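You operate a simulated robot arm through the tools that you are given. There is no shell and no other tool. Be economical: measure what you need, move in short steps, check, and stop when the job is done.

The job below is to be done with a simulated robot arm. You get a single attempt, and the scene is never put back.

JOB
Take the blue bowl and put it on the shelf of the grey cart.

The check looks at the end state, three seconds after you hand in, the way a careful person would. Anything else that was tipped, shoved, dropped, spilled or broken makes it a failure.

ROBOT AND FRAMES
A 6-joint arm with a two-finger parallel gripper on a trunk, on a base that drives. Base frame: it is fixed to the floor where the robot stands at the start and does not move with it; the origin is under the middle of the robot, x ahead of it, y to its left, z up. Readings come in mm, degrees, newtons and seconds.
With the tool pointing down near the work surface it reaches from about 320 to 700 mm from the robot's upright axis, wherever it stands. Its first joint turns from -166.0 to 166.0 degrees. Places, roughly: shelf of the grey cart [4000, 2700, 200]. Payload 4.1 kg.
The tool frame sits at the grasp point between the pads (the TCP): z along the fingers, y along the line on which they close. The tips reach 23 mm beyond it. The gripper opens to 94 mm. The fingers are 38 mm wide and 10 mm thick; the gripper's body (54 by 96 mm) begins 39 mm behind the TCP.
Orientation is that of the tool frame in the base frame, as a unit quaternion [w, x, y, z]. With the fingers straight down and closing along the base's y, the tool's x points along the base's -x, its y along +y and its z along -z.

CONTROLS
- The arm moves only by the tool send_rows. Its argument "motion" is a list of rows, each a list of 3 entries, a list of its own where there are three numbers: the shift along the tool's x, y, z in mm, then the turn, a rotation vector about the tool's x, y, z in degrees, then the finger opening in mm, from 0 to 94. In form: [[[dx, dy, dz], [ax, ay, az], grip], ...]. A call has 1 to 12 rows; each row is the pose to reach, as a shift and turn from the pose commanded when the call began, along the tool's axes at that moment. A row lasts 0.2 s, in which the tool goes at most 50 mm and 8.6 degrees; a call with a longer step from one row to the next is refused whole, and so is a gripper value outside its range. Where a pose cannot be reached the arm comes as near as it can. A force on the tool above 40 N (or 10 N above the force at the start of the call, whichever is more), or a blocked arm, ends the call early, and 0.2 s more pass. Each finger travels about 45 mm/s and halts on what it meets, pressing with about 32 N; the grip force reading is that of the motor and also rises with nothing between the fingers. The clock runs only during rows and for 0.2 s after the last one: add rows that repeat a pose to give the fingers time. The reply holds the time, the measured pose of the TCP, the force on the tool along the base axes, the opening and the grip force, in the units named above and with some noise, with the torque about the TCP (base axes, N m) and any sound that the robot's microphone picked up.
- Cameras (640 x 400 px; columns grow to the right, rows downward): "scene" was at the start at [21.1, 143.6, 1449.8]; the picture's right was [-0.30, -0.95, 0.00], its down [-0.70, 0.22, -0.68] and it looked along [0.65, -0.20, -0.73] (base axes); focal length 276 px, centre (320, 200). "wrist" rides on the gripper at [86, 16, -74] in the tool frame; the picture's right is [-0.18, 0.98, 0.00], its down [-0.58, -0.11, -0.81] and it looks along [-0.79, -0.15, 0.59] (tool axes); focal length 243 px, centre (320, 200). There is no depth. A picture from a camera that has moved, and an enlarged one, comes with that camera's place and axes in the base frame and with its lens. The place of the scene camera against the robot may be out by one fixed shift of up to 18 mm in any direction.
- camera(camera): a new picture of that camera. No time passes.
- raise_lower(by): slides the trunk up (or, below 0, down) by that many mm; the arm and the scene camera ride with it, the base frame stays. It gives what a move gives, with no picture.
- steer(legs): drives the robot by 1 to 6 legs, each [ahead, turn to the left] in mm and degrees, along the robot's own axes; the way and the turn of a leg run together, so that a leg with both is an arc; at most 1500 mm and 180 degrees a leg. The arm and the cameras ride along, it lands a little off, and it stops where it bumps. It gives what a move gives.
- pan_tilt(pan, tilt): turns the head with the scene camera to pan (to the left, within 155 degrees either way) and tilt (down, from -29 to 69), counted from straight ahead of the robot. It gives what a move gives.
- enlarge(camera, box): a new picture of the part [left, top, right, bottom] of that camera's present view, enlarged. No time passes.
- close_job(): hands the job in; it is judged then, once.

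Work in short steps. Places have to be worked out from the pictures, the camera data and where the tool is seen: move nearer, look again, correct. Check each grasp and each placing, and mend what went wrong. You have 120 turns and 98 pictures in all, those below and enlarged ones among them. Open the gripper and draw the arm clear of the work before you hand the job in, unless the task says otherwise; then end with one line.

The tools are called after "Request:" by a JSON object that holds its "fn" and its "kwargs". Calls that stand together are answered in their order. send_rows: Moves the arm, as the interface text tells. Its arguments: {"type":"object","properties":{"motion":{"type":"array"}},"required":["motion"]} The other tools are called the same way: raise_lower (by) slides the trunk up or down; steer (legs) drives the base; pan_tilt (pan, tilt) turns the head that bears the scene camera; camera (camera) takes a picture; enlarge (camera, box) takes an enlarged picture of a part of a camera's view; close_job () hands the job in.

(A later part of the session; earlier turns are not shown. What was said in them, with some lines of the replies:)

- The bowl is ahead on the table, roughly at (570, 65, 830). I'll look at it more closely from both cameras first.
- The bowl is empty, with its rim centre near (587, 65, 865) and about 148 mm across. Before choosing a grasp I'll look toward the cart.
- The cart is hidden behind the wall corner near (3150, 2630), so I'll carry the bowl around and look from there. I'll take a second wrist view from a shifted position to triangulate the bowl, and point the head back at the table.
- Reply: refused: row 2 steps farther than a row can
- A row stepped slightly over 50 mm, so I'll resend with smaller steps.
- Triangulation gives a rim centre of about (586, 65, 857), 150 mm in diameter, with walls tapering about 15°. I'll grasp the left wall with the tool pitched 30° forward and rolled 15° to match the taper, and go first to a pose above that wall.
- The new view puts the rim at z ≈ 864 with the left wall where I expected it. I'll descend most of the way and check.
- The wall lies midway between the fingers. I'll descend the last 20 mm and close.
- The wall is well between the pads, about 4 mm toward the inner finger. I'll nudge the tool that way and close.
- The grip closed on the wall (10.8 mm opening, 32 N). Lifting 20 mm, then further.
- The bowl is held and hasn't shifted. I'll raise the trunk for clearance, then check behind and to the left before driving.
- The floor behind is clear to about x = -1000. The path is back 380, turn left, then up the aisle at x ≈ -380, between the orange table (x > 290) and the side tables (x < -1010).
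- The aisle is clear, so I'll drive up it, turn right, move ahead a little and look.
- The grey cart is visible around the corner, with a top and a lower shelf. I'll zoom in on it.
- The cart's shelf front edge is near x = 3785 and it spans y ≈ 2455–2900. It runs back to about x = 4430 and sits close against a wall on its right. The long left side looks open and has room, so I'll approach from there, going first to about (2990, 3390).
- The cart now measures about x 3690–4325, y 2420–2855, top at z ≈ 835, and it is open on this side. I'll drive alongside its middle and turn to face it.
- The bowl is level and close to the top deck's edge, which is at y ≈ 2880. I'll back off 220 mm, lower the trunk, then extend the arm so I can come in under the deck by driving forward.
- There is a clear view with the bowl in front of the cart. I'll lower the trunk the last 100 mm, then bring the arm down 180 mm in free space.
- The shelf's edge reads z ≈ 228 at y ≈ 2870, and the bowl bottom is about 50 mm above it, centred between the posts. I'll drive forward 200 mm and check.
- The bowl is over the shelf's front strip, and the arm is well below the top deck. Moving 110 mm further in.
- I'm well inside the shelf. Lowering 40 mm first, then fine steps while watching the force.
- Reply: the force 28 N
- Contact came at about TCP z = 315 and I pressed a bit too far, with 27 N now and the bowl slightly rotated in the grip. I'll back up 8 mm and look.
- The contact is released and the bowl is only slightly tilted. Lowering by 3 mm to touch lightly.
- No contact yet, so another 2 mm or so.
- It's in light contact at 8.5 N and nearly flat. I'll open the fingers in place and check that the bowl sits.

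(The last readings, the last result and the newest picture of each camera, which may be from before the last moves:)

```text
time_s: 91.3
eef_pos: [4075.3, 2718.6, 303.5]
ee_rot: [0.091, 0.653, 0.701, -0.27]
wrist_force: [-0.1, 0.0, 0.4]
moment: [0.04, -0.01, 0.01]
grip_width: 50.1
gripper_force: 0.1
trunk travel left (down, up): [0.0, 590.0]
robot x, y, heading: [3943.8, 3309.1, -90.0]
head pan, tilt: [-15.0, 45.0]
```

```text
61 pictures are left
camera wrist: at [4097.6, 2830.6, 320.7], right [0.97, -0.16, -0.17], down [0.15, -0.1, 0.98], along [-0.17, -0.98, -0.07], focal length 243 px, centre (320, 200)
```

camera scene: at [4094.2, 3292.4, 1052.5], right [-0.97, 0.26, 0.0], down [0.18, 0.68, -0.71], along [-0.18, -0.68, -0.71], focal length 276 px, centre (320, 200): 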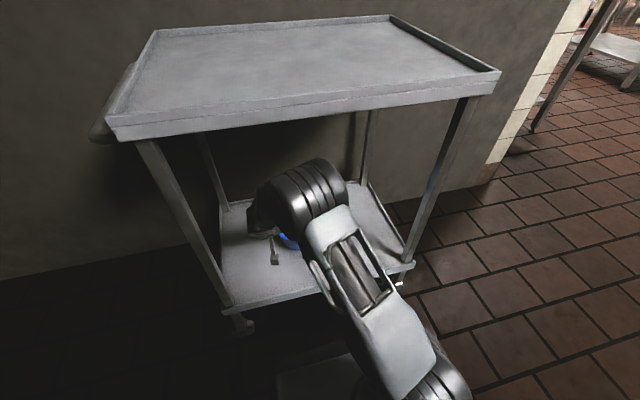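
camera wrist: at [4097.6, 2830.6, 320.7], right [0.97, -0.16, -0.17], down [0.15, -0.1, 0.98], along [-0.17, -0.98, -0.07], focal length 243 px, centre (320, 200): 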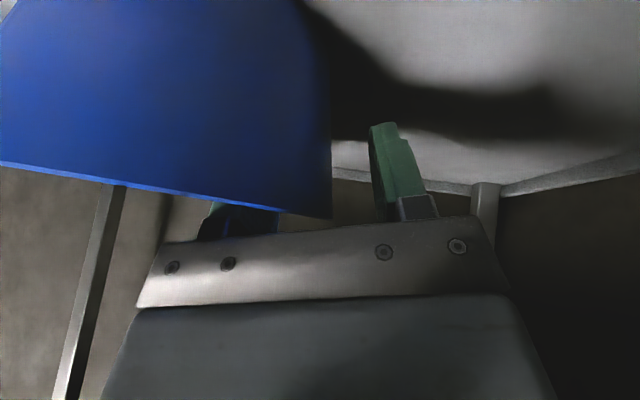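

The bowl is released with no force on the tool. I'll raise straight up 70 mm to clear the rim.

Request:
{"fn": "send_rows", "kwargs": {"motion": [[[-4.8, -2.6, -8.4], [0, 0, 0], 50], [[-9.7, -5.2, -16.7], [0, 0, 0], 50], [[-19.3, -10.4, -33.5], [0, 0, 0], 50], [[-29, -15.5, -50], [0, 0, 0], 50], [[-33.8, -18.1, -58.6], [0, 0, 0], 50], [[-33.8, -18.1, -58.6], [0, 0, 0], 50]]}}

Request:
{"fn": "camera", "kwargs": {"camera": "wrist"}}

Request:
{"fn": "camera", "kwargs": {"camera": "scene"}}

```text
time_s: 92.7
eef_pos: [4076.8, 2717.3, 375.0]
ee_rot: [0.092, 0.653, 0.701, -0.27]
wrist_force: [-0.4, 0.0, 0.8]
moment: [-0.01, -0.01, 0.03]
grip_width: 49.8
gripper_force: 0.1
trunk travel left (down, up): [0.0, 590.0]
robot x, y, heading: [3946.0, 3310.7, -90.2]
head pan, tilt: [-15.0, 45.0]
```

```text
60 pictures are left
camera wrist: at [4097.3, 2830.4, 390.6], right [0.97, -0.16, -0.17], down [0.15, -0.1, 0.98], along [-0.17, -0.98, -0.07], focal length 243 px, centre (320, 200)
```

wrist: 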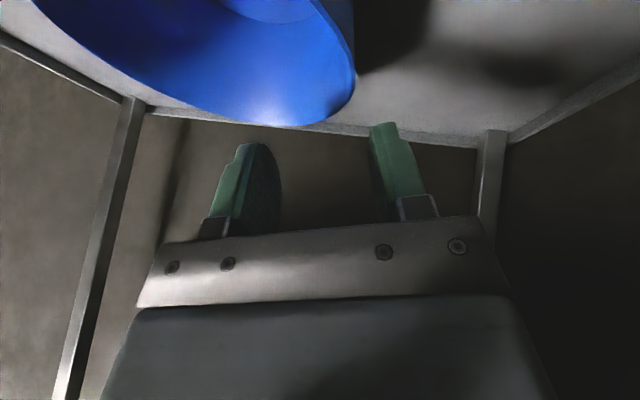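

```text
59 pictures are left
camera scene: at [4094.2, 3292.5, 1052.5], right [-0.97, 0.26, 0.0], down [0.18, 0.68, -0.71], along [-0.18, -0.68, -0.71], focal length 276 px, centre (320, 200)
```

scene: 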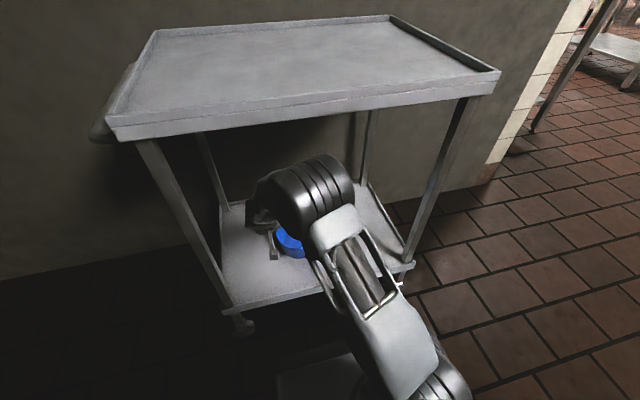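

The fingers are above the rim and the bowl is sitting on the shelf. I'll go up 20 mm more for margin, then back out.

Request:
{"fn": "send_rows", "kwargs": {"motion": [[[-9.7, -5.2, -16.7], [0, 0, 0], 50], [[-9.7, -5.2, -16.7], [0, 0, 0], 50]]}}

Request:
{"fn": "steer", "kwargs": {"legs": [[-350, 0]]}}

Request:
{"fn": "camera", "kwargs": {"camera": "wrist"}}

Request:
{"fn": "camera", "kwargs": {"camera": "scene"}}

```text
time_s: 93.3
eef_pos: [4076.2, 2716.8, 394.6]
ee_rot: [0.091, 0.654, 0.7, -0.271]
wrist_force: [0.5, -0.6, -0.7]
moment: [0.02, 0.01, 0.01]
grip_width: 50.1
gripper_force: 0.1
trunk travel left (down, up): [0.0, 590.0]
robot x, y, heading: [3942.0, 3311.7, -90.1]
head pan, tilt: [-15.0, 45.0]
```

```text
time_s: 95.6
eef_pos: [4076.3, 3069.2, 394.9]
ee_rot: [0.092, 0.653, 0.701, -0.27]
wrist_force: [-0.2, 0.2, -1.0]
moment: [0.0, -0.01, 0.01]
grip_width: 50.2
gripper_force: 0.0
trunk travel left (down, up): [0.0, 590.0]
robot x, y, heading: [3947.2, 3663.0, -90.1]
head pan, tilt: [-15.0, 45.0]
```

```text
58 pictures are left
camera wrist: at [4096.8, 3181.0, 410.6], right [0.97, -0.16, -0.17], down [0.15, -0.1, 0.98], along [-0.17, -0.98, -0.07], focal length 243 px, centre (320, 200)
```

wrist: 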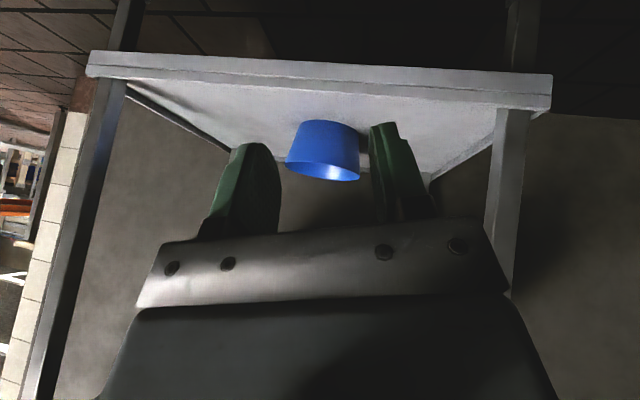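

```text
57 pictures are left
camera scene: at [4093.8, 3643.2, 1052.5], right [-0.97, 0.26, 0.0], down [0.18, 0.68, -0.71], along [-0.18, -0.68, -0.71], focal length 276 px, centre (320, 200)
```

scene: 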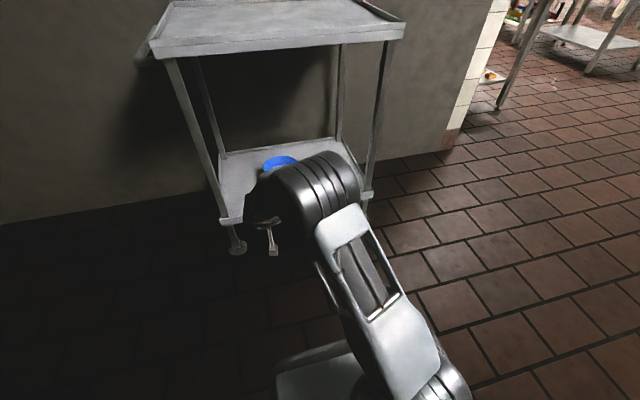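

The bowl stands upright and well inside the shelf, the gripper is open and clear, and the cart hasn't moved. Handing in.

Request:
{"fn": "close_job", "kwargs": {}}

```text
The job is handed in.
```

The blue bowl is upright on the lower shelf of the grey cart, the arm is clear, and I saw nothing else bumped or moved.
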